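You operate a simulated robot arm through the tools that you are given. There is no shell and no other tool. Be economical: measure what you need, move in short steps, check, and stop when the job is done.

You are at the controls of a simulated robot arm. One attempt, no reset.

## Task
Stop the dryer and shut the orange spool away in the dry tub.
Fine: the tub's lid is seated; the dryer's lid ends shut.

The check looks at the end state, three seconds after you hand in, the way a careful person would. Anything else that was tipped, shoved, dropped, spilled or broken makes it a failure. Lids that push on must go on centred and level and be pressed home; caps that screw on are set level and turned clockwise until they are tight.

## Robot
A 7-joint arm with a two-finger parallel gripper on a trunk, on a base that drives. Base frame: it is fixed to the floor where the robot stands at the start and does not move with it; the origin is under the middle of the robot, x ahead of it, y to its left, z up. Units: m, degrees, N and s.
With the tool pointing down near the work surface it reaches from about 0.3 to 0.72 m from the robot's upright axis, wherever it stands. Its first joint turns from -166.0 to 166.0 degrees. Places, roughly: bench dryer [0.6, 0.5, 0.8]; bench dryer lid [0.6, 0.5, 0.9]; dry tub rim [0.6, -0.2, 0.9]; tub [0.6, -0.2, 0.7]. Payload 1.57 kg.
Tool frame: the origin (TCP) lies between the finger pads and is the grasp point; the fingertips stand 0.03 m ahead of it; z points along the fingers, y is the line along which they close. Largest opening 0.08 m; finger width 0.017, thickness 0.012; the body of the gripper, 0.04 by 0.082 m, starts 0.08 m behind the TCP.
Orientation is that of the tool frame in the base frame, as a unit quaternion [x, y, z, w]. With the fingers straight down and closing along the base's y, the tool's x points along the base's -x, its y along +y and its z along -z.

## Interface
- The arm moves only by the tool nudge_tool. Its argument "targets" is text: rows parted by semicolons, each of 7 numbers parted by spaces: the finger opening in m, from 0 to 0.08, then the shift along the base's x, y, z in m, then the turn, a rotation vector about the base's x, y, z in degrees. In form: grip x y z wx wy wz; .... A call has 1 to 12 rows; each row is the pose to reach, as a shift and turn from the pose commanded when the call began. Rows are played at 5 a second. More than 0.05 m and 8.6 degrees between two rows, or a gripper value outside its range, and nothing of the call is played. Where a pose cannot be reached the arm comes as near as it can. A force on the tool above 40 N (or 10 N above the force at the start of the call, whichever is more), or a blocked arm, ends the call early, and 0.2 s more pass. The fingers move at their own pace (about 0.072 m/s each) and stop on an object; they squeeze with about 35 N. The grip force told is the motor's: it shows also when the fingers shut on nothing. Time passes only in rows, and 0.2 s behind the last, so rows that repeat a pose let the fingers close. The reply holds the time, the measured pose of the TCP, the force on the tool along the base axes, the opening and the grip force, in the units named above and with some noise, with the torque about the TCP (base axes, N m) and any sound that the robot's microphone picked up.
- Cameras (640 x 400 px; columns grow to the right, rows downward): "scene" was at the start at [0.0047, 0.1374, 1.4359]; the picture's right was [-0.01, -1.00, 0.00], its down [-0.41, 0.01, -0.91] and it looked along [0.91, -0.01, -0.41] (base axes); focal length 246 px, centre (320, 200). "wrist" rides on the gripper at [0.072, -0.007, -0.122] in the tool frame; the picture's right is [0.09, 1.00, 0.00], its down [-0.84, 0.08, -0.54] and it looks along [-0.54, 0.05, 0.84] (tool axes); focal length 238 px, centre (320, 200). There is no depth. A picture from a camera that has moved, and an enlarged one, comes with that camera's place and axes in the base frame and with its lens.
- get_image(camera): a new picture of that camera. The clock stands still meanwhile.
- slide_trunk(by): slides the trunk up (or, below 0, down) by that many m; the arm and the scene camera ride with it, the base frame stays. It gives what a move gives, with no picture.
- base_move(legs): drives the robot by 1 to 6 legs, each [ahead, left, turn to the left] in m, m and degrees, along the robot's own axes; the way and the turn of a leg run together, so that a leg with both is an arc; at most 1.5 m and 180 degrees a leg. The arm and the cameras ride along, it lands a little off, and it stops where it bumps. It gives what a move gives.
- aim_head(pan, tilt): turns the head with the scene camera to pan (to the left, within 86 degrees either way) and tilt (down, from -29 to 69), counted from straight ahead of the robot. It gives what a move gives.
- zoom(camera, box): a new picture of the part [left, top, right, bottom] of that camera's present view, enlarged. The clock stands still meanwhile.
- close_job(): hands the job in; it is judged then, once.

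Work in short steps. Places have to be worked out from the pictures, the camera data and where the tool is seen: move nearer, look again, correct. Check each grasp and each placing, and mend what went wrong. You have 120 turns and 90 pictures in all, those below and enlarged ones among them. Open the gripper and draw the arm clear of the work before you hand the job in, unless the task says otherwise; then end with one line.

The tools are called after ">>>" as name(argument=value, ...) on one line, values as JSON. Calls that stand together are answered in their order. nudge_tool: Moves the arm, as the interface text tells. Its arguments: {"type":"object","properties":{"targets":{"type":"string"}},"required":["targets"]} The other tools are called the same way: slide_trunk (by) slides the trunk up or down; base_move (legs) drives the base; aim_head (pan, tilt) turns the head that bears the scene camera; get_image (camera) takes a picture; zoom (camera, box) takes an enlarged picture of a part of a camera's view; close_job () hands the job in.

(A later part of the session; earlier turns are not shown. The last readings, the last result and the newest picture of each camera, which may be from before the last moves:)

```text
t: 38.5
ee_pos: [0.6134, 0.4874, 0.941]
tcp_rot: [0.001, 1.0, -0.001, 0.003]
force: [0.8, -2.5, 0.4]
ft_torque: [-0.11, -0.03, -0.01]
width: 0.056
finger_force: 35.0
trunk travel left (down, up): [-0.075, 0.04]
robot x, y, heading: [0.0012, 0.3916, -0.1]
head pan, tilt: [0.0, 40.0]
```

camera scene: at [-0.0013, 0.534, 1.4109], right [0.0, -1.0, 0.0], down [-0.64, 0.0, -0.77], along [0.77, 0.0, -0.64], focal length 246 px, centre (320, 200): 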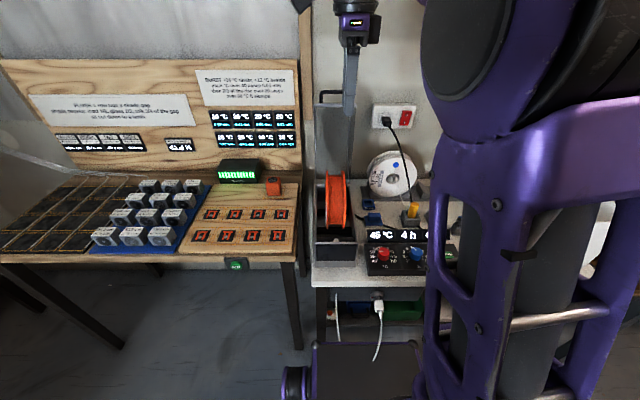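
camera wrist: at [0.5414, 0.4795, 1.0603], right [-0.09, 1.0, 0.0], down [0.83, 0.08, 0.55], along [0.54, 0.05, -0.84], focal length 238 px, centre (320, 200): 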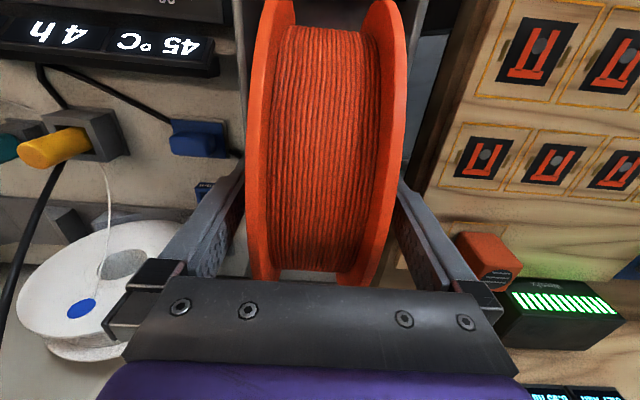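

Gripped at 0.056 m. Lift slowly and look.

>>> nudge_tool(targets="0.03 0 0 0.01 0 0 0; 0.03 0 0 0.03 0 0 0; 0.03 0 0 0.06 0 0 0; 0.03 0 0 0.09 0 0 0; 0.03 0 0 0.12 0 0 0; 0.03 0 0 0.15 0 0 0; 0.03 0 0 0.18 0 0 0")

>>> get_image(camera="scene")

```text
t: 40.1
ee_pos: [0.6115, 0.4851, 1.1199]
tcp_rot: [0.0, 1.0, -0.001, 0.002]
force: [0.5, 0.1, -7.5]
ft_torque: [-0.02, 0.0, 0.0]
width: 0.0559
finger_force: 35.1
trunk travel left (down, up): [-0.075, 0.04]
robot x, y, heading: [0.0017, 0.3956, -0.1]
head pan, tilt: [0.0, 40.0]
```

```text
49 pictures are left
camera scene: at [-0.0009, 0.5341, 1.4109], right [0.0, -1.0, 0.0], down [-0.64, 0.0, -0.77], along [0.77, 0.0, -0.64], focal length 246 px, centre (320, 200)
```

scene: 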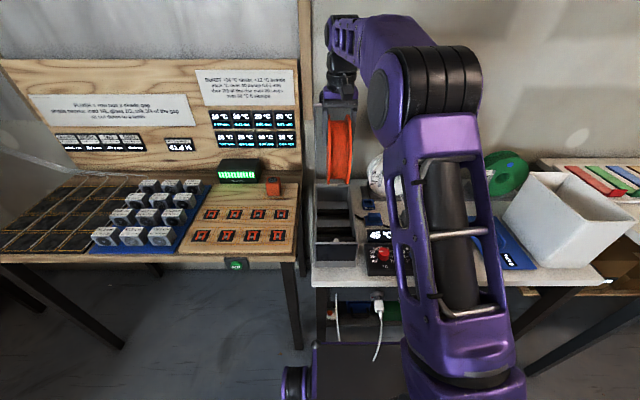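

Spool is held (≈0.8 kg). Raise, retract slightly, and drive right 0.45 m to face the tub.

>>> nudge_tool(targets="0.03 -0.03 0 0.02 0 0 0; 0.03 -0.06 0 0.04 0 0 0; 0.03 -0.09 0 0.04 0 0 0; 0.03 -0.12 0 0.04 0 0 0")

>>> base_move(legs=[[0, -0.45, 0]])

>>> aim_head(pan=-15, tilt=40)

>>> get_image(camera="scene")

>>> get_image(camera="wrist")

```text
t: 41.1
ee_pos: [0.4932, 0.4858, 1.1589]
tcp_rot: [0.001, 1.0, 0.0, 0.002]
force: [0.3, -0.2, -7.2]
ft_torque: [0.01, 0.04, 0.02]
width: 0.0559
finger_force: 35.4
trunk travel left (down, up): [-0.075, 0.04]
robot x, y, heading: [0.0044, 0.3945, -0.3]
head pan, tilt: [0.0, 40.0]
```

```text
t: 46.1
ee_pos: [0.4903, 0.0233, 1.1594]
tcp_rot: [0.002, 1.0, -0.001, 0.002]
force: [0.4, -0.1, -7.6]
ft_torque: [0.01, 0.02, 0.01]
width: 0.0558
finger_force: 35.1
trunk travel left (down, up): [-0.075, 0.04]
robot x, y, heading: [0.0032, -0.0653, -0.4]
head pan, tilt: [0.0, 40.0]
```

```text
t: 46.9
ee_pos: [0.4908, 0.0232, 1.1601]
tcp_rot: [0.002, 1.0, -0.001, 0.002]
force: [0.0, 1.0, -7.3]
ft_torque: [0.02, -0.03, 0.01]
width: 0.0557
finger_force: 35.2
trunk travel left (down, up): [-0.075, 0.04]
robot x, y, heading: [-0.0017, -0.0655, -0.1]
head pan, tilt: [-15.0, 40.0]
```

```text
48 pictures are left
camera scene: at [-0.0061, 0.0511, 1.4109], right [-0.26, -0.96, 0.0], down [-0.62, 0.17, -0.77], along [0.74, -0.2, -0.64], focal length 246 px, centre (320, 200)
```

scene: 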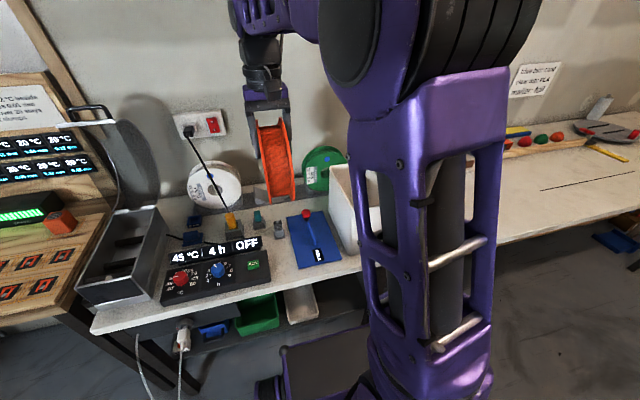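

```text
47 pictures are left
camera wrist: at [0.4195, 0.0155, 1.2805], right [-0.09, 1.0, 0.0], down [0.83, 0.07, 0.55], along [0.54, 0.05, -0.84], focal length 238 px, centre (320, 200)
```

wrist: 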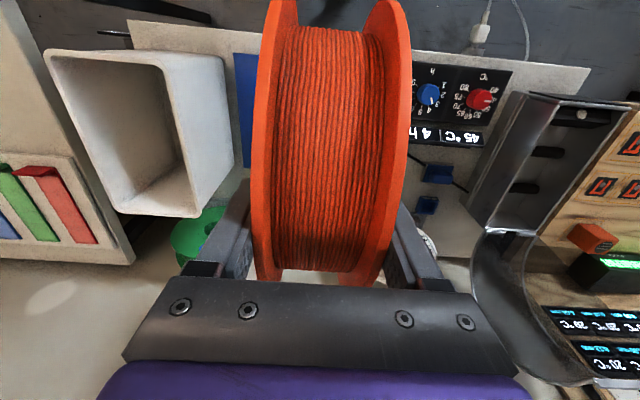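

Zoom on the tub in the wrist view and on the wall note.

>>> zoom(camera="wrist", box=[20, 30, 260, 230])

>>> zoom(camera="scene", box=[490, 50, 590, 110])

```text
2.00 times, centred on (140, 130) of wrist
camera zoom: at [0.4195, 0.0155, 1.2805], right [-0.09, 1.0, 0.0], down [0.83, 0.07, 0.55], along [0.54, 0.05, -0.84], focal length 477 px, centre (680, 340)
```

zoom: 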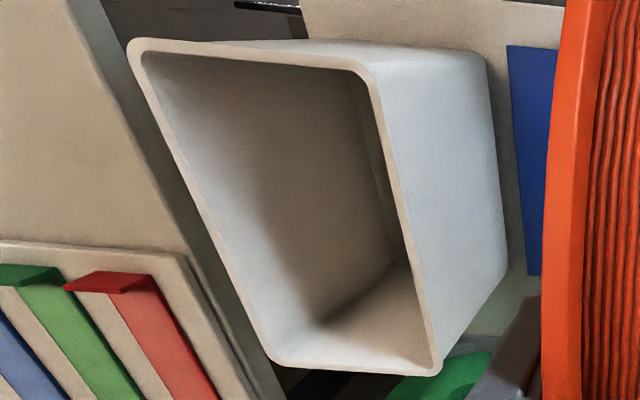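

```text
6.40 times, centred on (540, 80) of scene
camera zoom: at [-0.0061, 0.0511, 1.4109], right [-0.26, -0.96, 0.0], down [-0.62, 0.17, -0.77], along [0.74, -0.2, -0.64], focal length 1577 px, centre (-1088, 968)
```

zoom: 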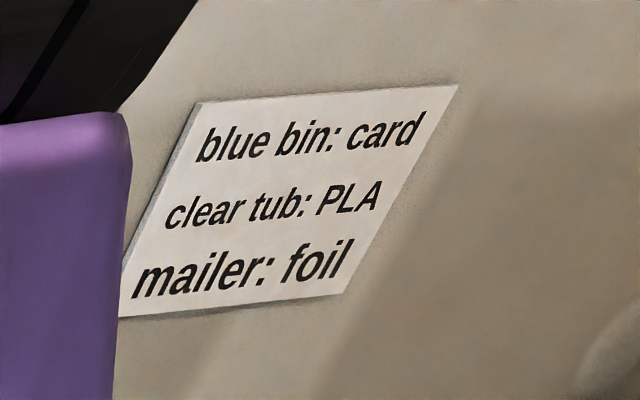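

Tub rim works out as x 0.452–0.687, y −0.311…−0.170, z≈0.947 (centre 0.570, −0.241). Carry the spool above it.

>>> nudge_tool(targets="0.03 0.01 -0.04 0 0 0 0; 0.03 0.022 -0.08 0 0 0 0; 0.03 0.034 -0.12 0 0 0 0; 0.03 0.046 -0.16 0 0 0 0; 0.03 0.058 -0.2 0 0 0 0; 0.03 0.07 -0.24 0 0 0 0; 0.03 0.079 -0.264 0 0 0 0; 0.03 0.079 -0.264 0 0 0 0")

>>> get_image(camera="wrist")

>>> get_image(camera="scene")

```text
t: 48.7
ee_pos: [0.569, -0.2397, 1.1591]
tcp_rot: [0.001, 1.0, 0.001, 0.003]
force: [0.4, 0.6, -7.5]
ft_torque: [0.02, -0.03, 0.02]
width: 0.0557
finger_force: 34.8
trunk travel left (down, up): [-0.075, 0.04]
robot x, y, heading: [0.0022, -0.0643, -0.3]
head pan, tilt: [-15.0, 40.0]
```

```text
44 pictures are left
camera wrist: at [0.4974, -0.248, 1.2806], right [-0.09, 1.0, 0.0], down [0.83, 0.07, 0.55], along [0.54, 0.05, -0.84], focal length 238 px, centre (320, 200)
```

wrist: 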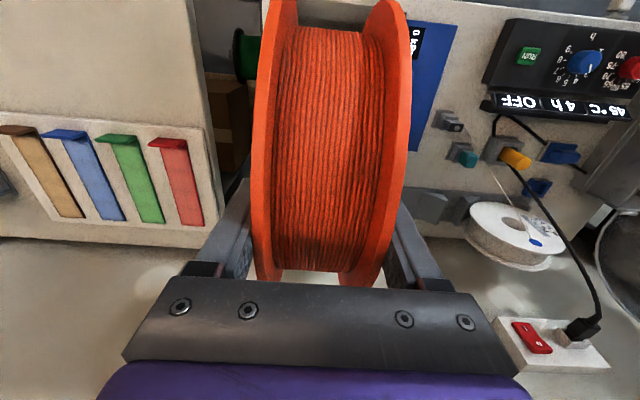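

```text
43 pictures are left
camera scene: at [-0.006, 0.0508, 1.4109], right [-0.26, -0.96, 0.0], down [-0.62, 0.17, -0.77], along [0.74, -0.2, -0.64], focal length 246 px, centre (320, 200)
```

scene: 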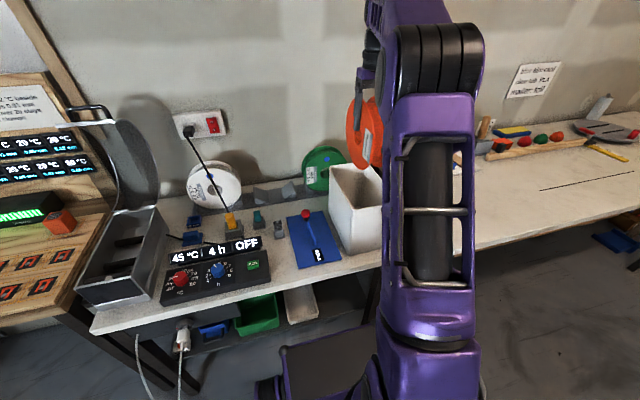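

Position is good with ~2 cm margin in x, 3 cm in y. Lower into the tub.

>>> nudge_tool(targets="0.03 0.001 -0.001 -0.035 0 0 0; 0.03 0.001 -0.001 -0.07 0 0 0; 0.03 0.001 -0.001 -0.1 0 0 0; 0.03 0.001 -0.001 -0.13 0 0 0; 0.03 0.001 -0.001 -0.16 0 0 0; 0.03 0.001 -0.001 -0.19 0 0 0; 0.03 0.001 -0.001 -0.22 0 0 0")

>>> zoom(camera="scene", box=[270, 100, 430, 280])

>>> get_image(camera="wrist")

```text
t: 50.3
ee_pos: [0.5711, -0.2427, 0.9386]
tcp_rot: [0.001, 1.0, -0.001, 0.002]
force: [-0.5, 0.1, -7.6]
ft_torque: [0.01, 0.0, 0.0]
width: 0.0561
finger_force: 34.7
trunk travel left (down, up): [-0.075, 0.04]
robot x, y, heading: [0.0039, -0.0661, -0.3]
head pan, tilt: [-15.0, 40.0]
```

```text
2.22 times, centred on (350, 190) of scene
camera zoom: at [-0.0061, 0.0509, 1.4109], right [-0.26, -0.96, 0.0], down [-0.62, 0.17, -0.77], along [0.74, -0.2, -0.64], focal length 548 px, centre (253, 222)
```

zoom: 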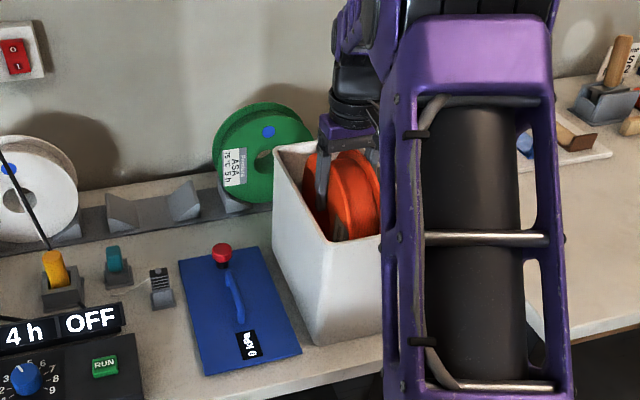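

```text
41 pictures are left
camera wrist: at [0.4996, -0.2497, 1.0591], right [-0.09, 1.0, 0.0], down [0.83, 0.07, 0.55], along [0.54, 0.05, -0.84], focal length 238 px, centre (320, 200)
```

wrist: 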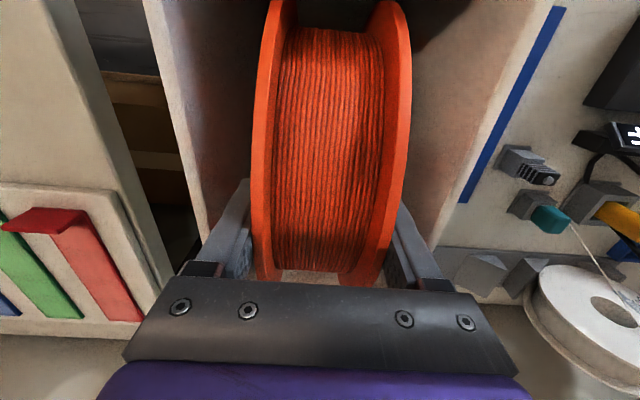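

Spool is inside the walls with room on both sides. Lower to the floor in small steps.

>>> nudge_tool(targets="0.03 0 0 -0.02 0 0 0; 0.03 0 0 -0.035 0 0 0; 0.03 0 0 -0.045 0 0 0; 0.03 0 0 -0.053 0 0 0; 0.03 0 0 -0.053 0 0 0")

```text
t: 51.5
ee_pos: [0.5715, -0.2429, 0.886]
tcp_rot: [0.003, 1.0, -0.001, 0.003]
force: [0.4, 0.2, -7.3]
ft_torque: [-0.01, 0.01, 0.01]
width: 0.0559
finger_force: 34.7
trunk travel left (down, up): [-0.075, 0.04]
robot x, y, heading: [-0.0031, -0.0664, -0.4]
head pan, tilt: [-15.0, 40.0]
```

>>> nudge_tool(targets="0.03 0 0 -0.006 0 0 0; 0.03 0 0 -0.012 0 0 0; 0.03 0 0 -0.016 0 0 0")

```text
t: 52.3
ee_pos: [0.571, -0.2425, 0.8736]
tcp_rot: [0.003, 1.0, -0.002, 0.006]
force: [1.5, 1.4, 30.9]
ft_torque: [0.65, -0.29, -0.03]
width: 0.0555
finger_force: 35.3
trunk travel left (down, up): [-0.075, 0.04]
robot x, y, heading: [-0.003, -0.0677, -0.2]
head pan, tilt: [-15.0, 40.0]
```

Floor contact at the expected height. Ease up 3 mm, open, and withdraw straight up.

>>> nudge_tool(targets="0.03 0 0 0.003 0 0 0; 0.055 0 0 0.003 0 0 0; 0.07 0 0 0.003 0 0 0; 0.072 0 0 0.003 0 0 0; 0.072 0 0 0.03 0 0 0; 0.072 0 0 0.06 0 0 0; 0.072 0 0 0.1 0 0 0; 0.072 0 0 0.14 0 0 0; 0.072 0 0 0.18 0 0 0; 0.06 -0.01 0.04 0.2 0 0 0; 0.06 -0.02 0.08 0.21 0 0 0; 0.06 -0.03 0.12 0.22 0 0 0")

>>> get_image(camera="wrist")

>>> get_image(camera="scene")

```text
t: 54.9
ee_pos: [0.5387, -0.1227, 1.0899]
tcp_rot: [0.002, 1.0, -0.001, 0.003]
force: [0.0, -0.5, 0.0]
ft_torque: [0.06, -0.01, 0.02]
width: 0.0601
finger_force: 0.1
trunk travel left (down, up): [-0.075, 0.04]
robot x, y, heading: [0.0005, -0.0645, -0.3]
head pan, tilt: [-15.0, 40.0]
```

```text
40 pictures are left
camera wrist: at [0.468, -0.1301, 1.2111], right [-0.09, 1.0, 0.0], down [0.83, 0.07, 0.55], along [0.54, 0.05, -0.84], focal length 238 px, centre (320, 200)
```

wrist: 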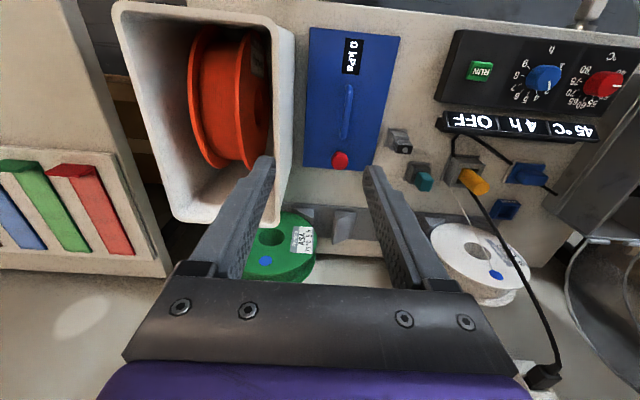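

```text
39 pictures are left
camera scene: at [-0.0065, 0.0508, 1.4109], right [-0.26, -0.96, 0.0], down [-0.62, 0.17, -0.77], along [0.74, -0.2, -0.64], focal length 246 px, centre (320, 200)
```

scene: 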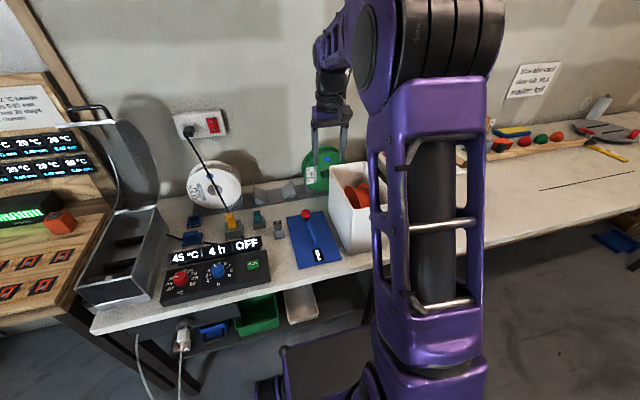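

Spool stands upright in the tub. Now move over the blue lid and inspect it.

>>> nudge_tool(targets="0.06 -0.01 0.04 0 0 0 0; 0.06 -0.02 0.08 0 0 0 0; 0.06 -0.025 0.085 -0.03 0 0 0; 0.06 -0.03 0.085 -0.07 0 0 0; 0.06 -0.03 0.085 -0.1 0 0 0")

>>> get_image(camera="wrist")

>>> zoom(camera="scene", box=[250, 190, 380, 280])

```text
t: 56.1
ee_pos: [0.5115, -0.0379, 0.9905]
tcp_rot: [0.002, 1.0, -0.001, 0.003]
force: [0.1, 0.0, 1.1]
ft_torque: [0.03, 0.01, 0.0]
width: 0.0601
finger_force: 0.0
trunk travel left (down, up): [-0.075, 0.04]
robot x, y, heading: [0.001, -0.0655, -0.4]
head pan, tilt: [-15.0, 40.0]
```

```text
38 pictures are left
camera wrist: at [0.4401, -0.0436, 1.1119], right [-0.09, 1.0, 0.0], down [0.83, 0.07, 0.55], along [0.55, 0.05, -0.84], focal length 238 px, centre (320, 200)
```

wrist: 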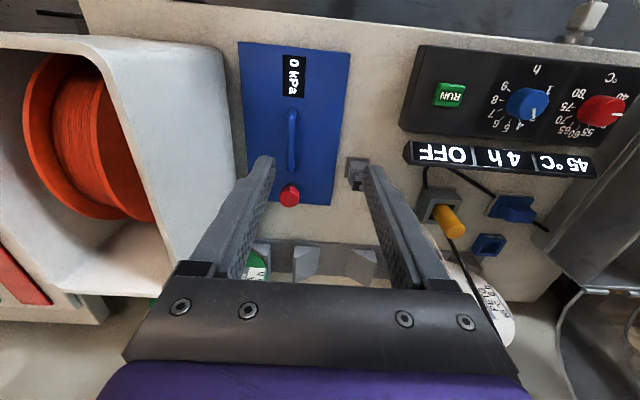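

```text
4.44 times, centred on (315, 235) of scene
camera zoom: at [-0.0066, 0.051, 1.4109], right [-0.26, -0.96, 0.0], down [-0.62, 0.17, -0.77], along [0.74, -0.2, -0.64], focal length 1095 px, centre (342, 44)
```

zoom: 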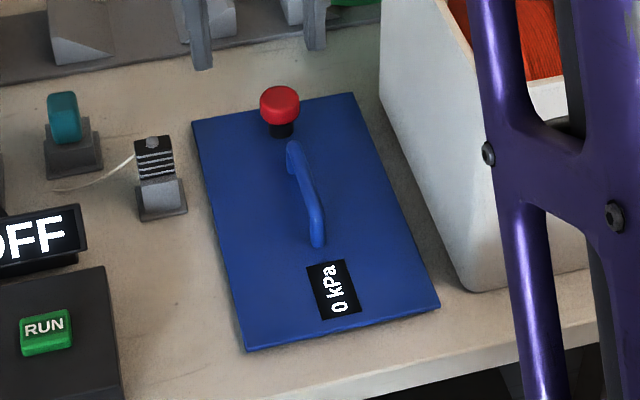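

Lid: x 0.4465–0.686, y −0.1455…−0.003, top z≈0.753; handle centre (0.563, −0.0735, 0.77). Move above the handle and check.

>>> nudge_tool(targets="0.05 0.025 -0.018 -0.03 0 0 0; 0.05 0.0525 -0.0355 -0.06 0 0 0; 0.05 0.0525 -0.0355 -0.1 0 0 0; 0.05 0.0525 -0.0355 -0.135 0 0 0")

>>> get_image(camera="wrist")

```text
t: 57.1
ee_pos: [0.5648, -0.0741, 0.8562]
tcp_rot: [0.002, 1.0, -0.001, 0.003]
force: [0.5, 0.7, 0.5]
ft_torque: [-0.01, -0.06, 0.0]
width: 0.0501
finger_force: 0.1
trunk travel left (down, up): [-0.075, 0.04]
robot x, y, heading: [-0.0038, -0.068, -0.3]
head pan, tilt: [-15.0, 40.0]
```

```text
36 pictures are left
camera wrist: at [0.4924, -0.0815, 0.9767], right [-0.09, 1.0, 0.0], down [0.83, 0.07, 0.55], along [0.55, 0.05, -0.84], focal length 238 px, centre (320, 200)
```

wrist: 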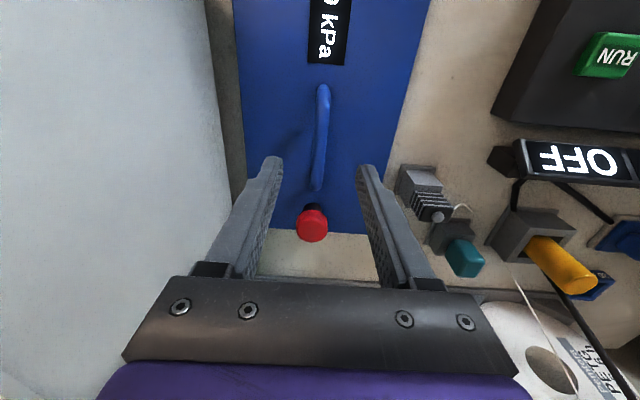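

Handle is centred between the fingers. Descend and grip.

>>> nudge_tool(targets="0.05 -0.002 0 -0.025 0 0 0; 0.05 -0.002 0 -0.045 0 0 0; 0.05 -0.002 0 -0.058 0 0 0; 0.05 -0.002 0 -0.066 0 0 0; 0 -0.002 0 -0.066 0 0 0; 0 -0.002 0 -0.066 0 0 0; 0 -0.002 0 -0.066 0 0 0")

>>> get_image(camera="wrist")

```text
t: 58.7
ee_pos: [0.5623, -0.0723, 0.7898]
tcp_rot: [0.003, 1.0, -0.001, 0.002]
force: [0.9, -1.3, 0.6]
ft_torque: [-0.01, -0.14, 0.01]
width: 0.0109
finger_force: 28.9
trunk travel left (down, up): [-0.075, 0.04]
robot x, y, heading: [-0.0018, -0.0648, -0.3]
head pan, tilt: [-15.0, 40.0]
```

```text
35 pictures are left
camera wrist: at [0.4907, -0.0793, 0.9108], right [-0.09, 1.0, 0.0], down [0.83, 0.07, 0.55], along [0.54, 0.05, -0.84], focal length 238 px, centre (320, 200)
```

wrist: 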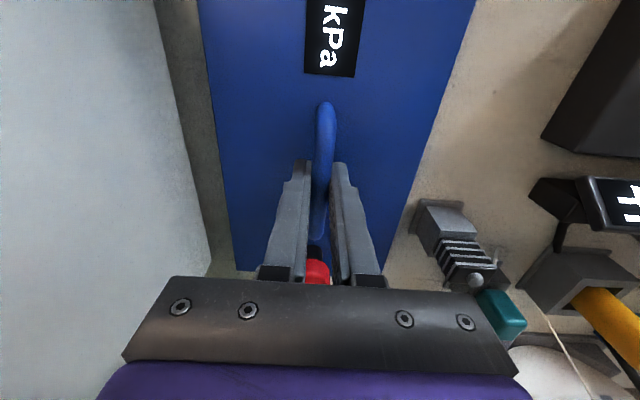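

Handle gripped (0.011). Lift straight up above the tub rim.

>>> nudge_tool(targets="0 0 0 0.02 0 0 0; 0 0 0 0.06 0 0 0; 0 0 0 0.1 0 0 0; 0 0 0 0.14 0 0 0; 0 0 0 0.18 0 0 0; 0 0 0 0.22 0 0 0; 0 0 0 0.26 0 0 0; 0 0 0 0.27 0 0 0")

>>> get_image(camera="scene")

>>> get_image(camera="wrist")

```text
t: 60.5
ee_pos: [0.5594, -0.0722, 1.0601]
tcp_rot: [0.002, 1.0, 0.0, 0.003]
force: [-0.4, 0.9, -1.3]
ft_torque: [-0.02, 0.02, 0.0]
width: 0.0109
finger_force: 28.8
trunk travel left (down, up): [-0.075, 0.04]
robot x, y, heading: [-0.0033, -0.067, -0.5]
head pan, tilt: [-15.0, 40.0]
```

```text
34 pictures are left
camera scene: at [-0.0066, 0.051, 1.4109], right [-0.26, -0.96, 0.0], down [-0.62, 0.17, -0.77], along [0.74, -0.2, -0.64], focal length 246 px, centre (320, 200)
```

scene: 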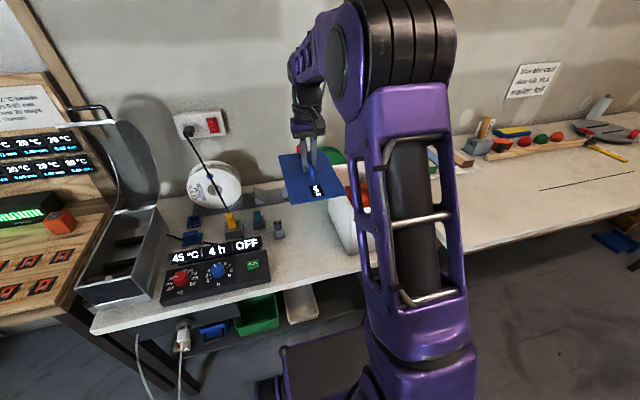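

```text
33 pictures are left
camera wrist: at [0.4878, -0.0795, 1.1815], right [-0.09, 1.0, 0.0], down [0.83, 0.07, 0.55], along [0.54, 0.05, -0.84], focal length 238 px, centre (320, 200)
```

wrist: 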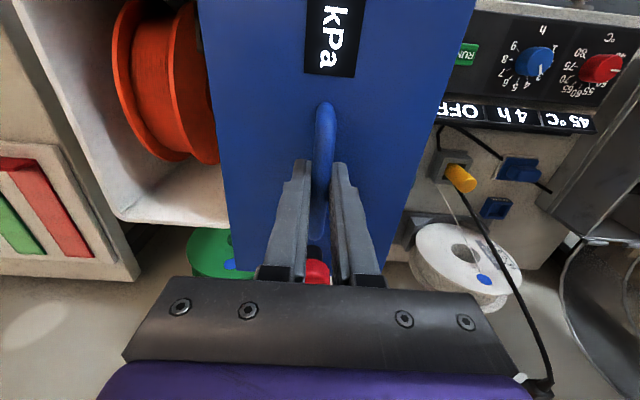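

Lid is held level. Zoom to measure the lid's edges relative to the tool.

>>> zoom(camera="wrist", box=[180, 0, 500, 280])

>>> zoom(camera="scene", box=[260, 120, 380, 260])

```text
1.43 times, centred on (340, 140) of wrist
camera zoom: at [0.4878, -0.0795, 1.1815], right [-0.09, 1.0, 0.0], down [0.83, 0.07, 0.55], along [0.54, 0.05, -0.84], focal length 340 px, centre (291, 286)
```

zoom: 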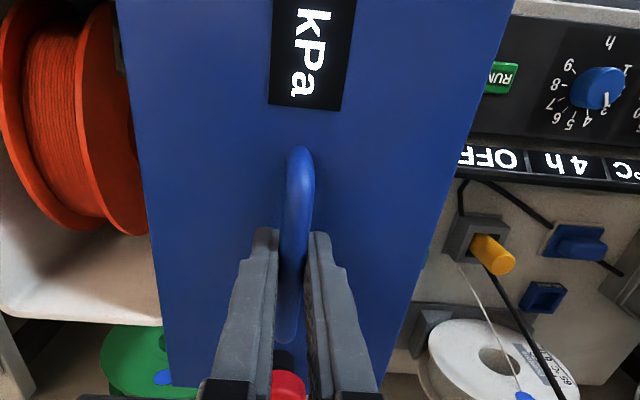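

```text
2.86 times, centred on (320, 190) of scene
camera zoom: at [-0.0066, 0.051, 1.4109], right [-0.26, -0.96, 0.0], down [-0.62, 0.17, -0.77], along [0.74, -0.2, -0.64], focal length 704 px, centre (320, 229)
```

zoom: 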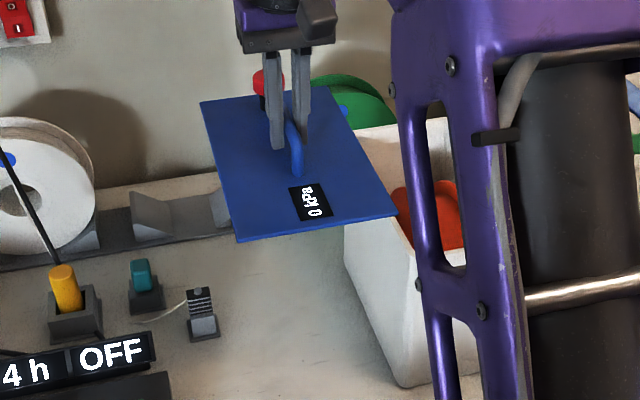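

Lid is aligned in yaw; lid centre is ≈(+0.005, −0.0005) from the TCP. Shift (+0.004, −0.1665) to be over the tub centre and check.

>>> nudge_tool(targets="0 0.001 -0.04 0 0 0 0; 0 0.002 -0.08 0 0 0 0; 0 0.003 -0.12 0 0 0 0; 0 0.004 -0.15 0 0 0 0; 0 0.004 -0.1665 0 0 0 0; 0 0.004 -0.1665 -0.02 0 0 0; 0 0.004 -0.1665 -0.035 0 0 0; 0 0.004 -0.1665 -0.035 0 0 0")

>>> aim_head(pan=-25, tilt=40)

>>> get_image(camera="wrist")

>>> get_image(camera="scene")

```text
t: 62.3
ee_pos: [0.5637, -0.2377, 1.024]
tcp_rot: [0.001, 1.0, -0.001, 0.003]
force: [0.2, 0.4, -1.1]
ft_torque: [0.02, 0.02, -0.02]
width: 0.0108
finger_force: 28.7
trunk travel left (down, up): [-0.075, 0.04]
robot x, y, heading: [-0.0028, -0.0613, -0.4]
head pan, tilt: [-15.0, 40.0]
```

```text
t: 63.0
ee_pos: [0.5642, -0.2383, 1.0235]
tcp_rot: [0.002, 1.0, -0.001, 0.002]
force: [0.1, -0.2, -1.5]
ft_torque: [-0.01, 0.04, 0.01]
width: 0.0111
finger_force: 28.7
trunk travel left (down, up): [-0.075, 0.04]
robot x, y, heading: [-0.0009, -0.0658, -0.4]
head pan, tilt: [-25.0, 40.0]
```

```text
30 pictures are left
camera wrist: at [0.4928, -0.2457, 1.1453], right [-0.09, 1.0, 0.0], down [0.83, 0.07, 0.55], along [0.54, 0.05, -0.84], focal length 238 px, centre (320, 200)
```

wrist: 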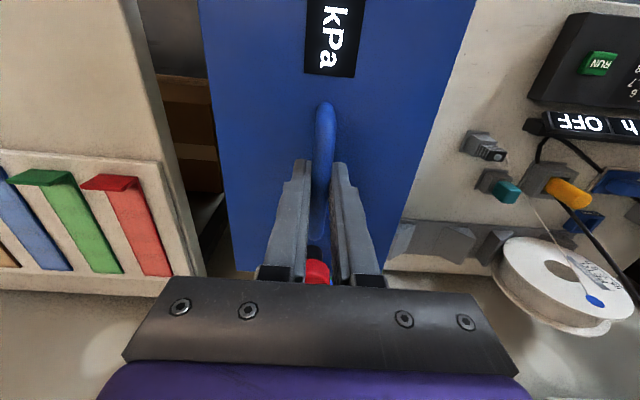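

```text
29 pictures are left
camera scene: at [-0.0116, 0.0371, 1.4109], right [-0.43, -0.9, 0.0], down [-0.58, 0.27, -0.77], along [0.69, -0.33, -0.64], focal length 246 px, centre (320, 200)
```

scene: 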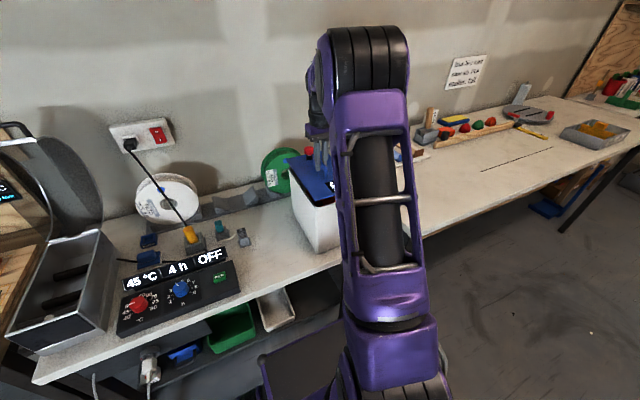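

Zoom on the visible left side to compare lid and rim edges.

>>> zoom(camera="scene", box=[270, 130, 350, 260])

```text
3.08 times, centred on (310, 195) of scene
camera zoom: at [-0.0116, 0.0371, 1.4109], right [-0.43, -0.9, 0.0], down [-0.58, 0.27, -0.77], along [0.69, -0.33, -0.64], focal length 758 px, centre (351, 215)
```

zoom: 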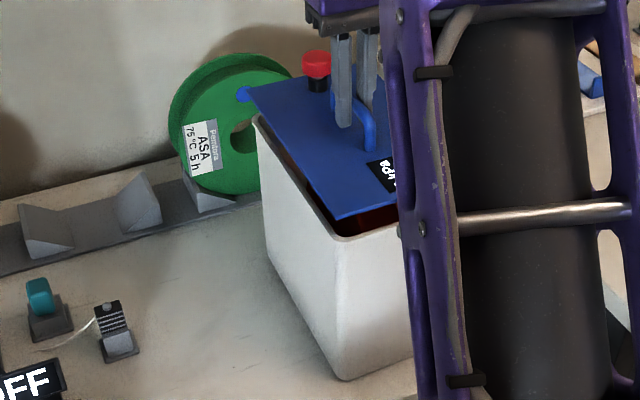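

Slight offset suspected; adjust (+0.002, −0.003), lower closer to the rim, and compare again.

>>> nudge_tool(targets="0 0.002 -0.003 -0.006 0 0 0; 0 0.002 -0.003 -0.012 0 0 0; 0 0.002 -0.003 -0.018 0 0 0")

>>> zoom(camera="scene", box=[280, 140, 350, 250])

```text
t: 63.8
ee_pos: [0.566, -0.2421, 1.0064]
tcp_rot: [0.002, 1.0, 0.0, 0.003]
force: [-0.8, 0.1, -1.0]
ft_torque: [-0.01, 0.03, 0.01]
width: 0.011
finger_force: 28.9
trunk travel left (down, up): [-0.075, 0.04]
robot x, y, heading: [-0.0009, -0.0645, -0.2]
head pan, tilt: [-25.0, 40.0]
```

```text
3.64 times, centred on (315, 195) of scene
camera zoom: at [-0.0116, 0.0371, 1.4109], right [-0.43, -0.9, 0.0], down [-0.58, 0.28, -0.77], along [0.69, -0.33, -0.64], focal length 896 px, centre (338, 218)
```

zoom: 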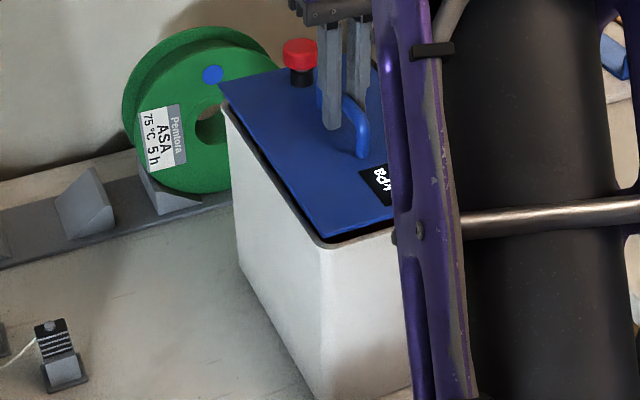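

Lid edges now overhang evenly at both visible corners. Lower to contact in small steps.

>>> nudge_tool(targets="0 0 0 -0.004 0 0 0; 0 0 0 -0.007 0 0 0; 0 0 0 -0.01 0 0 0; 0 0 0 -0.013 0 0 0")

>>> zoom(camera="scene", box=[280, 140, 350, 250])

```text
t: 64.8
ee_pos: [0.5683, -0.2413, 0.9963]
tcp_rot: [0.002, 1.0, -0.002, 0.005]
force: [0.6, -0.5, 17.8]
ft_torque: [0.0, 0.64, 0.07]
width: 0.0112
finger_force: 28.1
trunk travel left (down, up): [-0.075, 0.04]
robot x, y, heading: [0.0045, -0.0706, -0.4]
head pan, tilt: [-25.0, 40.0]
```

```text
3.64 times, centred on (315, 195) of scene
camera zoom: at [-0.0127, 0.0375, 1.4112], right [-0.43, -0.9, 0.0], down [-0.58, 0.28, -0.77], along [0.69, -0.33, -0.64], focal length 896 px, centre (338, 218)
```

zoom: 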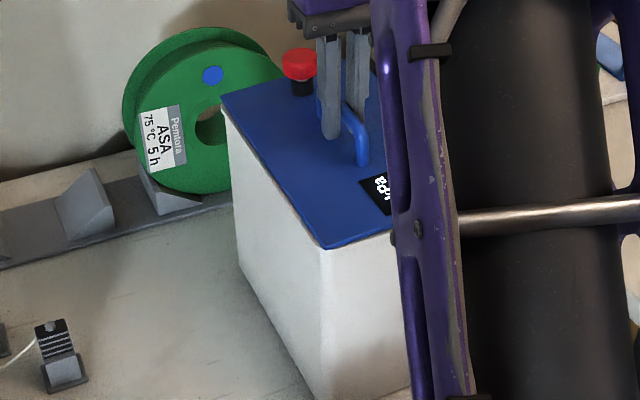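

Contact at the expected height. Press further while holding to see whether it clicks home.

>>> nudge_tool(targets="0 0 0 -0.002 0 0 0; 0 0 0 -0.004 0 0 0; 0 0 0 -0.006 0 0 0; 0 0 0 -0.008 0 0 0")

```text
t: 65.8
ee_pos: [0.5671, -0.2413, 0.9878]
tcp_rot: [0.003, 1.0, -0.002, 0.005]
force: [2.2, -2.0, 32.5]
ft_torque: [-0.24, 0.26, 0.04]
width: 0.0113
finger_force: 28.3
trunk travel left (down, up): [-0.075, 0.04]
robot x, y, heading: [-0.0001, -0.0671, -0.3]
head pan, tilt: [-25.0, 40.0]
```

>>> zoom(camera="scene", box=[280, 140, 350, 250])

>>> get_image(camera="wrist")

```text
3.64 times, centred on (315, 195) of scene
camera zoom: at [-0.0136, 0.0377, 1.4111], right [-0.43, -0.9, 0.0], down [-0.58, 0.27, -0.77], along [0.69, -0.33, -0.64], focal length 896 px, centre (338, 218)
```

zoom: 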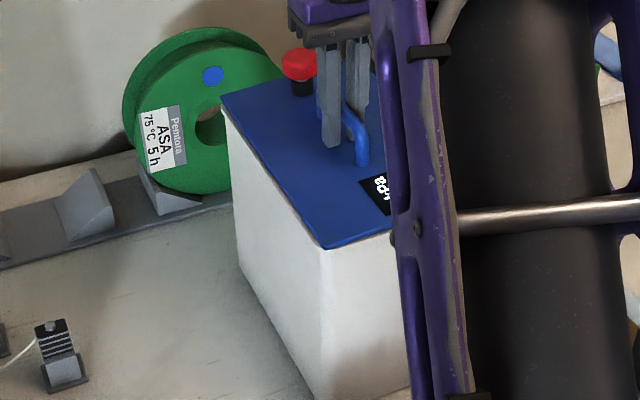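

```text
24 pictures are left
camera wrist: at [0.495, -0.2488, 1.1094], right [-0.09, 1.0, 0.0], down [0.83, 0.08, 0.55], along [0.55, 0.04, -0.83], focal length 238 px, centre (320, 200)
```

wrist: 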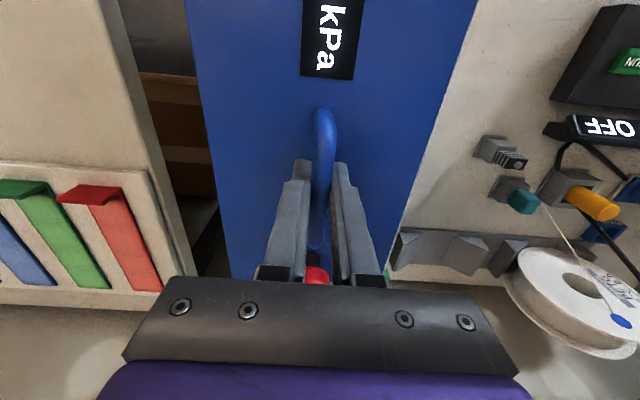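

The fingers slid down the handle; the lid is flat on the rim, pressed with ~32 N. Release and lift off, then inspect from above.

>>> nudge_tool(targets="0 0 0 0.003 0 0 0; 0.02 0 0 0.003 0 0 0; 0.04 0 0 0.003 0 0 0; 0.05 0 0 0.003 0 0 0; 0.05 0 0 0.03 0 0 0; 0.05 0 0 0.06 0 0 0; 0.05 0 0 0.1 0 0 0; 0.05 -0.03 0.02 0.13 0 0 0; 0.05 -0.06 0.05 0.15 0 0 0; 0.05 -0.09 0.08 0.17 0 0 0; 0.05 -0.11 0.12 0.18 0 0 0")

>>> get_image(camera="wrist")

>>> get_image(camera="scene")

```text
t: 68.2
ee_pos: [0.4596, -0.1221, 1.1672]
tcp_rot: [0.002, 1.0, -0.001, 0.002]
force: [0.2, -0.5, -0.8]
ft_torque: [-0.01, 0.01, 0.02]
width: 0.05
finger_force: 0.0
trunk travel left (down, up): [-0.075, 0.04]
robot x, y, heading: [-0.004, -0.0647, -0.5]
head pan, tilt: [-25.0, 40.0]
```

```text
23 pictures are left
camera wrist: at [0.3884, -0.1304, 1.2878], right [-0.09, 1.0, 0.0], down [0.83, 0.07, 0.55], along [0.54, 0.05, -0.84], focal length 238 px, centre (320, 200)
```

wrist: 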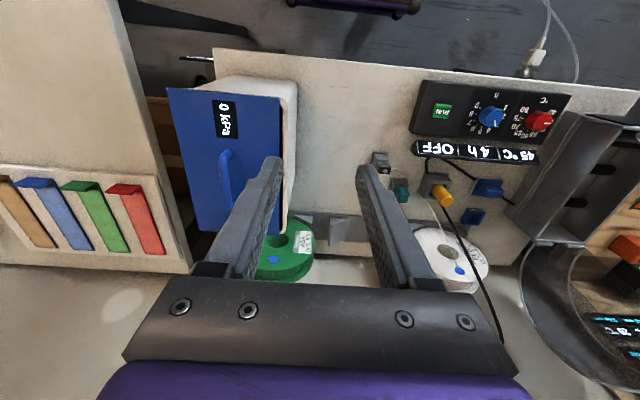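

```text
22 pictures are left
camera scene: at [-0.0116, 0.037, 1.4109], right [-0.43, -0.9, 0.0], down [-0.58, 0.28, -0.77], along [0.69, -0.33, -0.64], focal length 246 px, centre (320, 200)
```

scene: 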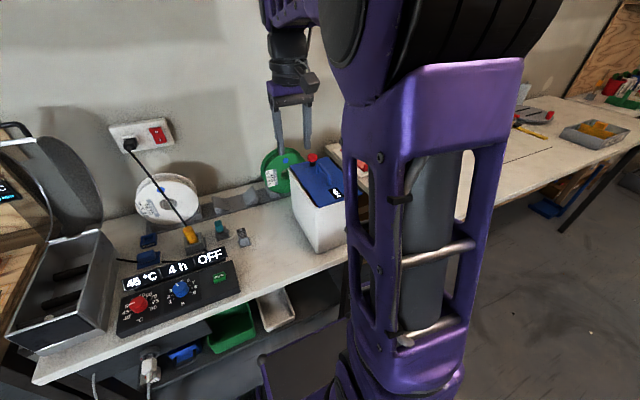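

>>> zoom(camera="wrist", box=[150, 60, 310, 260])

>>> zoom(camera="scene", box=[270, 140, 360, 260])

```text
2.00 times, centred on (230, 160) of wrist
camera zoom: at [0.3884, -0.1304, 1.2878], right [-0.09, 1.0, 0.0], down [0.83, 0.07, 0.55], along [0.54, 0.05, -0.84], focal length 477 px, centre (500, 280)
```

zoom: 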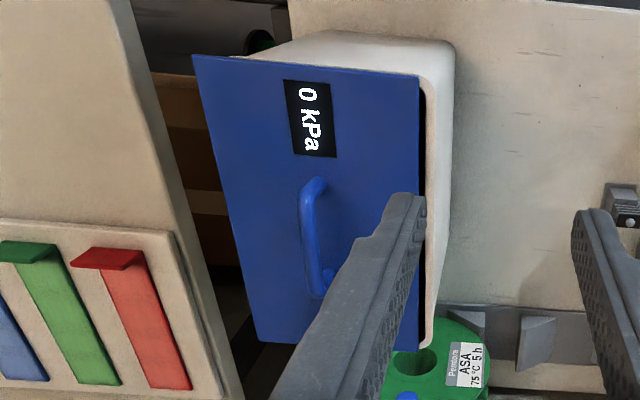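

```text
3.33 times, centred on (315, 200) of scene
camera zoom: at [-0.0116, 0.037, 1.4109], right [-0.43, -0.9, 0.0], down [-0.58, 0.28, -0.77], along [0.69, -0.33, -0.64], focal length 821 px, centre (337, 200)
```

zoom: 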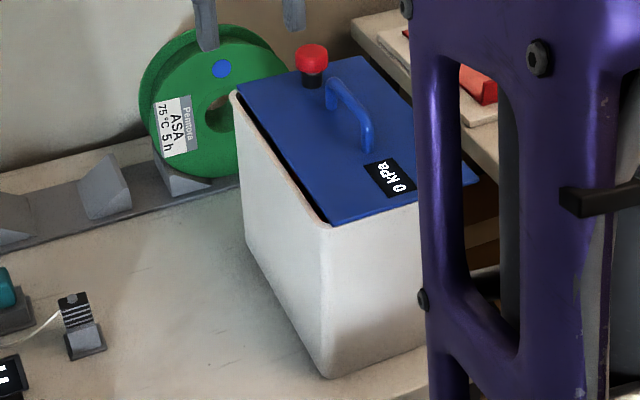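

After release the lid got dragged ~1 cm toward −y (fingertips were still pressing). I regrasp the handle, now at about (0.563, −0.253), keeping the tips off the lid.

>>> nudge_tool(targets="0.05 0.03 -0.035 0 0 0 0; 0.05 0.06 -0.07 0 0 0 0; 0.05 0.09 -0.105 -0.01 0 0 0; 0.05 0.103 -0.131 -0.04 0 0 0; 0.05 0.103 -0.131 -0.08 0 0 0")

>>> get_image(camera="wrist")

```text
t: 69.4
ee_pos: [0.5615, -0.2538, 1.0849]
tcp_rot: [0.002, 1.0, -0.001, 0.003]
force: [-0.5, -0.1, 0.1]
ft_torque: [0.0, 0.01, 0.0]
width: 0.0499
finger_force: 0.1
trunk travel left (down, up): [-0.075, 0.04]
robot x, y, heading: [-0.0032, -0.0666, -0.2]
head pan, tilt: [-25.0, 40.0]
```

```text
19 pictures are left
camera wrist: at [0.4899, -0.2623, 1.2059], right [-0.09, 1.0, 0.0], down [0.83, 0.07, 0.55], along [0.54, 0.05, -0.84], focal length 238 px, centre (320, 200)
```

wrist: 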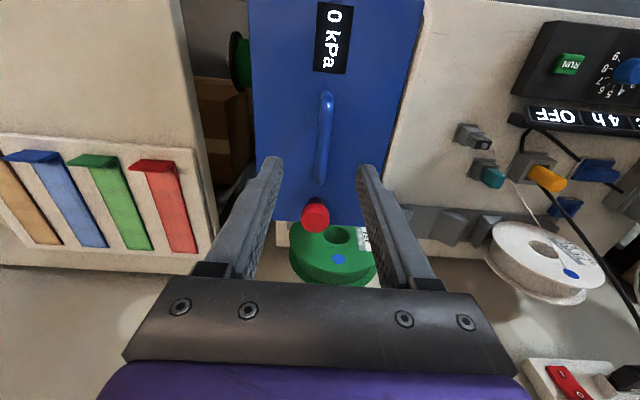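

Handle well between fingers. Descend to z≈0.999, grip and lift high to inspect the underside.

>>> nudge_tool(targets="0.05 0.002 0.002 -0.04 0 0 0; 0.05 0.002 0.002 -0.07 0 0 0; 0.05 0.002 0.002 -0.086 0 0 0; 0 0.002 0.002 -0.086 0 0 0; 0 0.002 0.002 -0.086 0 0 0; 0 0.002 0.002 -0.086 0 0 0; 0 0.002 0.002 -0.06 0 0 0; 0 0.002 0.002 -0.02 0 0 0; 0 0.002 0.002 0.02 0 0 0; 0 0.002 0.005 0.06 0 0 0; 0 0.002 0.005 0.1 0 0 0; 0 0.002 0.005 0.14 0 0 0")

>>> nudge_tool(targets="0 -0.02 0.02 0.04 0 0 0; 0 -0.04 0.04 0.08 0 0 0; 0 -0.05 0.06 0.12 0 0 0; 0 -0.06 0.09 0.15 0 0 0; 0 -0.06 0.12 0.17 0 0 0")

>>> get_image(camera="scene")

```text
t: 72.0
ee_pos: [0.5615, -0.2495, 1.2256]
tcp_rot: [0.001, 1.0, 0.0, 0.003]
force: [0.4, -0.4, -0.8]
ft_torque: [0.01, 0.02, -0.04]
width: 0.0109
finger_force: 27.9
trunk travel left (down, up): [-0.075, 0.04]
robot x, y, heading: [-0.0028, -0.0651, -0.2]
head pan, tilt: [-25.0, 40.0]
```

```text
t: 73.2
ee_pos: [0.484, -0.1619, 1.3347]
tcp_rot: [0.003, 1.0, -0.001, 0.005]
force: [-0.2, -0.5, -0.7]
ft_torque: [-0.01, -0.04, -0.01]
width: 0.0112
finger_force: 28.8
out of reach, approached as far as the arm can: row 3, 4, 5
trunk travel left (down, up): [-0.075, 0.04]
robot x, y, heading: [-0.0012, -0.0669, -0.3]
head pan, tilt: [-25.0, 40.0]
```

```text
18 pictures are left
camera scene: at [-0.0123, 0.0376, 1.4108], right [-0.43, -0.9, 0.0], down [-0.58, 0.27, -0.77], along [0.69, -0.33, -0.64], focal length 246 px, centre (320, 200)
```

scene: 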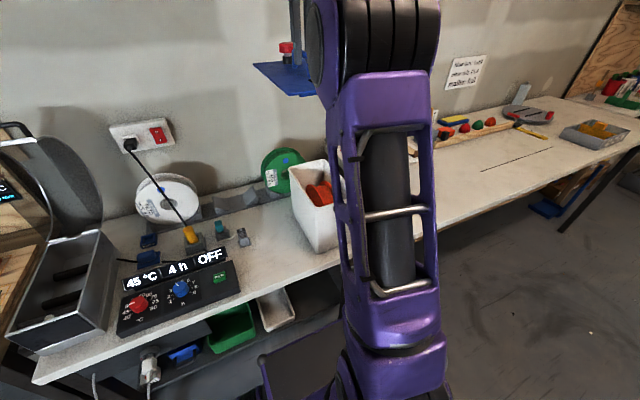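

>>> zoom(camera="scene", box=[240, 30, 330, 110])

```text
5.00 times, centred on (285, 70) of scene
camera zoom: at [-0.0123, 0.0376, 1.4108], right [-0.43, -0.9, 0.0], down [-0.58, 0.27, -0.77], along [0.69, -0.33, -0.64], focal length 1232 px, centre (495, 850)
```

zoom: 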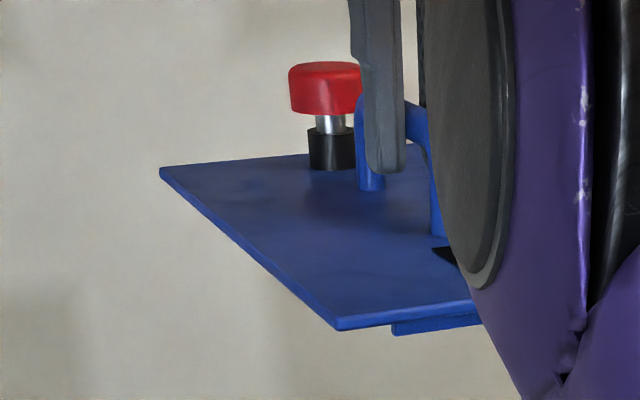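

The underside shows an inset plug about 8–10 mm deep, so it had been resting on the rim; the earlier torque says it caught at the front wall, so it needs +x. Return over the tub and check the grip offset.

>>> nudge_tool(targets="0 0.01 -0.01 -0.04 0 0 0; 0 0.025 -0.025 -0.08 0 0 0; 0 0.045 -0.045 -0.115 0 0 0; 0 0.065 -0.065 -0.15 0 0 0; 0 0.085 -0.0795 -0.19 0 0 0; 0 0.085 -0.0795 -0.23 0 0 0; 0 0.085 -0.0795 -0.27 0 0 0; 0 0.085 -0.0795 -0.3 0 0 0; 0 0.085 -0.0795 -0.3 0 0 0")

>>> get_image(camera="wrist")

>>> zoom(camera="scene", box=[280, 140, 350, 250])

```text
t: 75.2
ee_pos: [0.5738, -0.2433, 1.0349]
tcp_rot: [0.001, 1.0, -0.001, 0.002]
force: [-0.1, -0.6, -1.0]
ft_torque: [0.0, 0.01, 0.01]
width: 0.0112
finger_force: 28.8
trunk travel left (down, up): [-0.075, 0.04]
robot x, y, heading: [0.0005, -0.0632, -0.2]
head pan, tilt: [-25.0, 40.0]
```

```text
16 pictures are left
camera wrist: at [0.5023, -0.2499, 1.1562], right [-0.09, 1.0, 0.0], down [0.83, 0.07, 0.55], along [0.54, 0.05, -0.84], focal length 238 px, centre (320, 200)
```

wrist: 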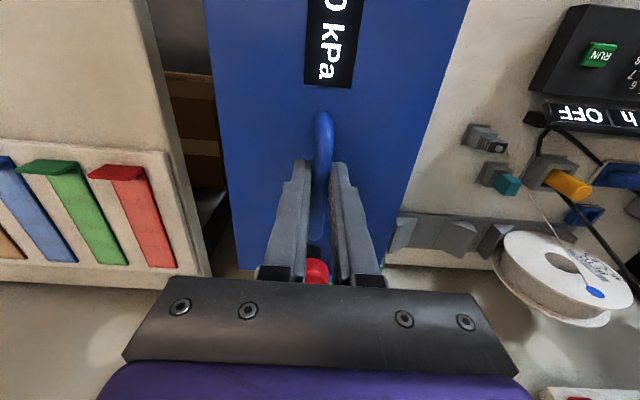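

```text
3.64 times, centred on (315, 195) of scene
camera zoom: at [-0.0115, 0.0371, 1.4109], right [-0.43, -0.9, 0.0], down [-0.58, 0.28, -0.77], along [0.69, -0.33, -0.64], focal length 896 px, centre (338, 218)
```

zoom: 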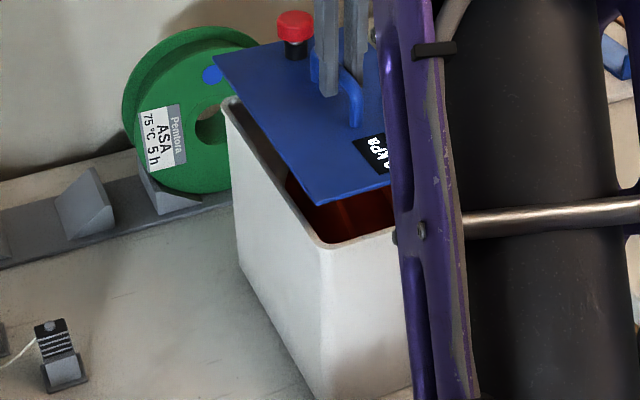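

Comparison shows the lid now sits ≈1 cm too far +x relative to the rim while y matches. Shift −0.010 in x and lower to just above contact.

>>> nudge_tool(targets="0 -0.005 0 0 0 0 0; 0 -0.01 0 -0.01 0 0 0; 0 -0.01 0 -0.02 0 0 0; 0 -0.01 0 -0.027 0 0 0; 0 -0.01 0 -0.027 0 0 0")

>>> zoom(camera="scene", box=[290, 150, 350, 230])

```text
t: 76.4
ee_pos: [0.5644, -0.2416, 1.0079]
tcp_rot: [0.001, 1.0, -0.001, 0.003]
force: [-0.4, -0.4, -1.5]
ft_torque: [0.03, 0.01, 0.02]
width: 0.011
finger_force: 28.6
trunk travel left (down, up): [-0.075, 0.04]
robot x, y, heading: [-0.0007, -0.0661, -0.6]
head pan, tilt: [-25.0, 40.0]
```

```text
5.00 times, centred on (320, 190) of scene
camera zoom: at [-0.0116, 0.0371, 1.4109], right [-0.43, -0.9, 0.0], down [-0.58, 0.28, -0.77], along [0.69, -0.33, -0.64], focal length 1232 px, centre (320, 250)
```

zoom: 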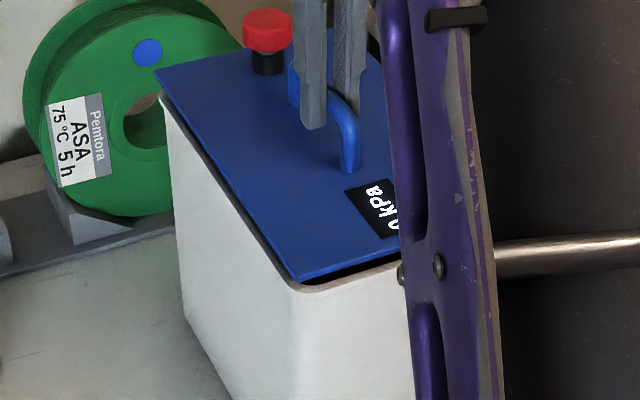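

Looks centred within a couple of mm. Lower gently and watch the contact height.

>>> nudge_tool(targets="0 0 0 -0.004 0 0 0; 0 0 0 -0.008 0 0 0")

>>> nudge_tool(targets="0 0 0 -0.003 0 0 0; 0 0 0 -0.005 0 0 0")

```text
t: 77.0
ee_pos: [0.5646, -0.2404, 1.0029]
tcp_rot: [0.002, 1.0, -0.001, 0.005]
force: [-2.0, 5.9, 24.9]
ft_torque: [0.06, -0.02, -0.02]
width: 0.0117
finger_force: 29.2
trunk travel left (down, up): [-0.075, 0.04]
robot x, y, heading: [-0.0002, -0.0673, -0.3]
head pan, tilt: [-25.0, 40.0]
```

```text
t: 77.6
ee_pos: [0.563, -0.2402, 0.9956]
tcp_rot: [0.003, 1.0, -0.001, 0.005]
force: [1.4, 8.5, 24.7]
ft_torque: [0.06, -0.03, -0.04]
width: 0.011
finger_force: 28.6
trunk travel left (down, up): [-0.075, 0.04]
robot x, y, heading: [0.0032, -0.0645, -0.3]
head pan, tilt: [-25.0, 40.0]
```

>>> zoom(camera="scene", box=[290, 150, 350, 230])

```text
5.00 times, centred on (320, 190) of scene
camera zoom: at [-0.0133, 0.0385, 1.4108], right [-0.43, -0.9, 0.0], down [-0.58, 0.27, -0.77], along [0.69, -0.33, -0.64], focal length 1232 px, centre (320, 250)
```

zoom: 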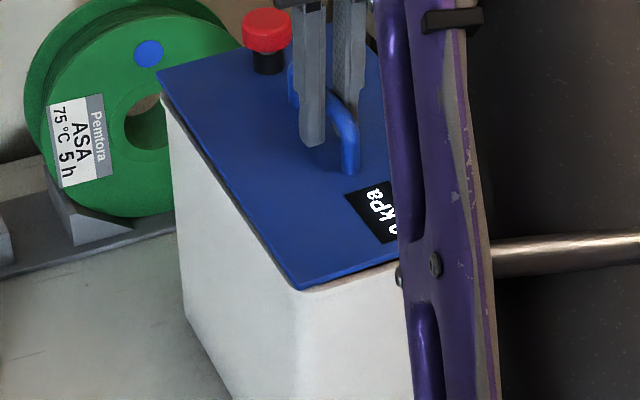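

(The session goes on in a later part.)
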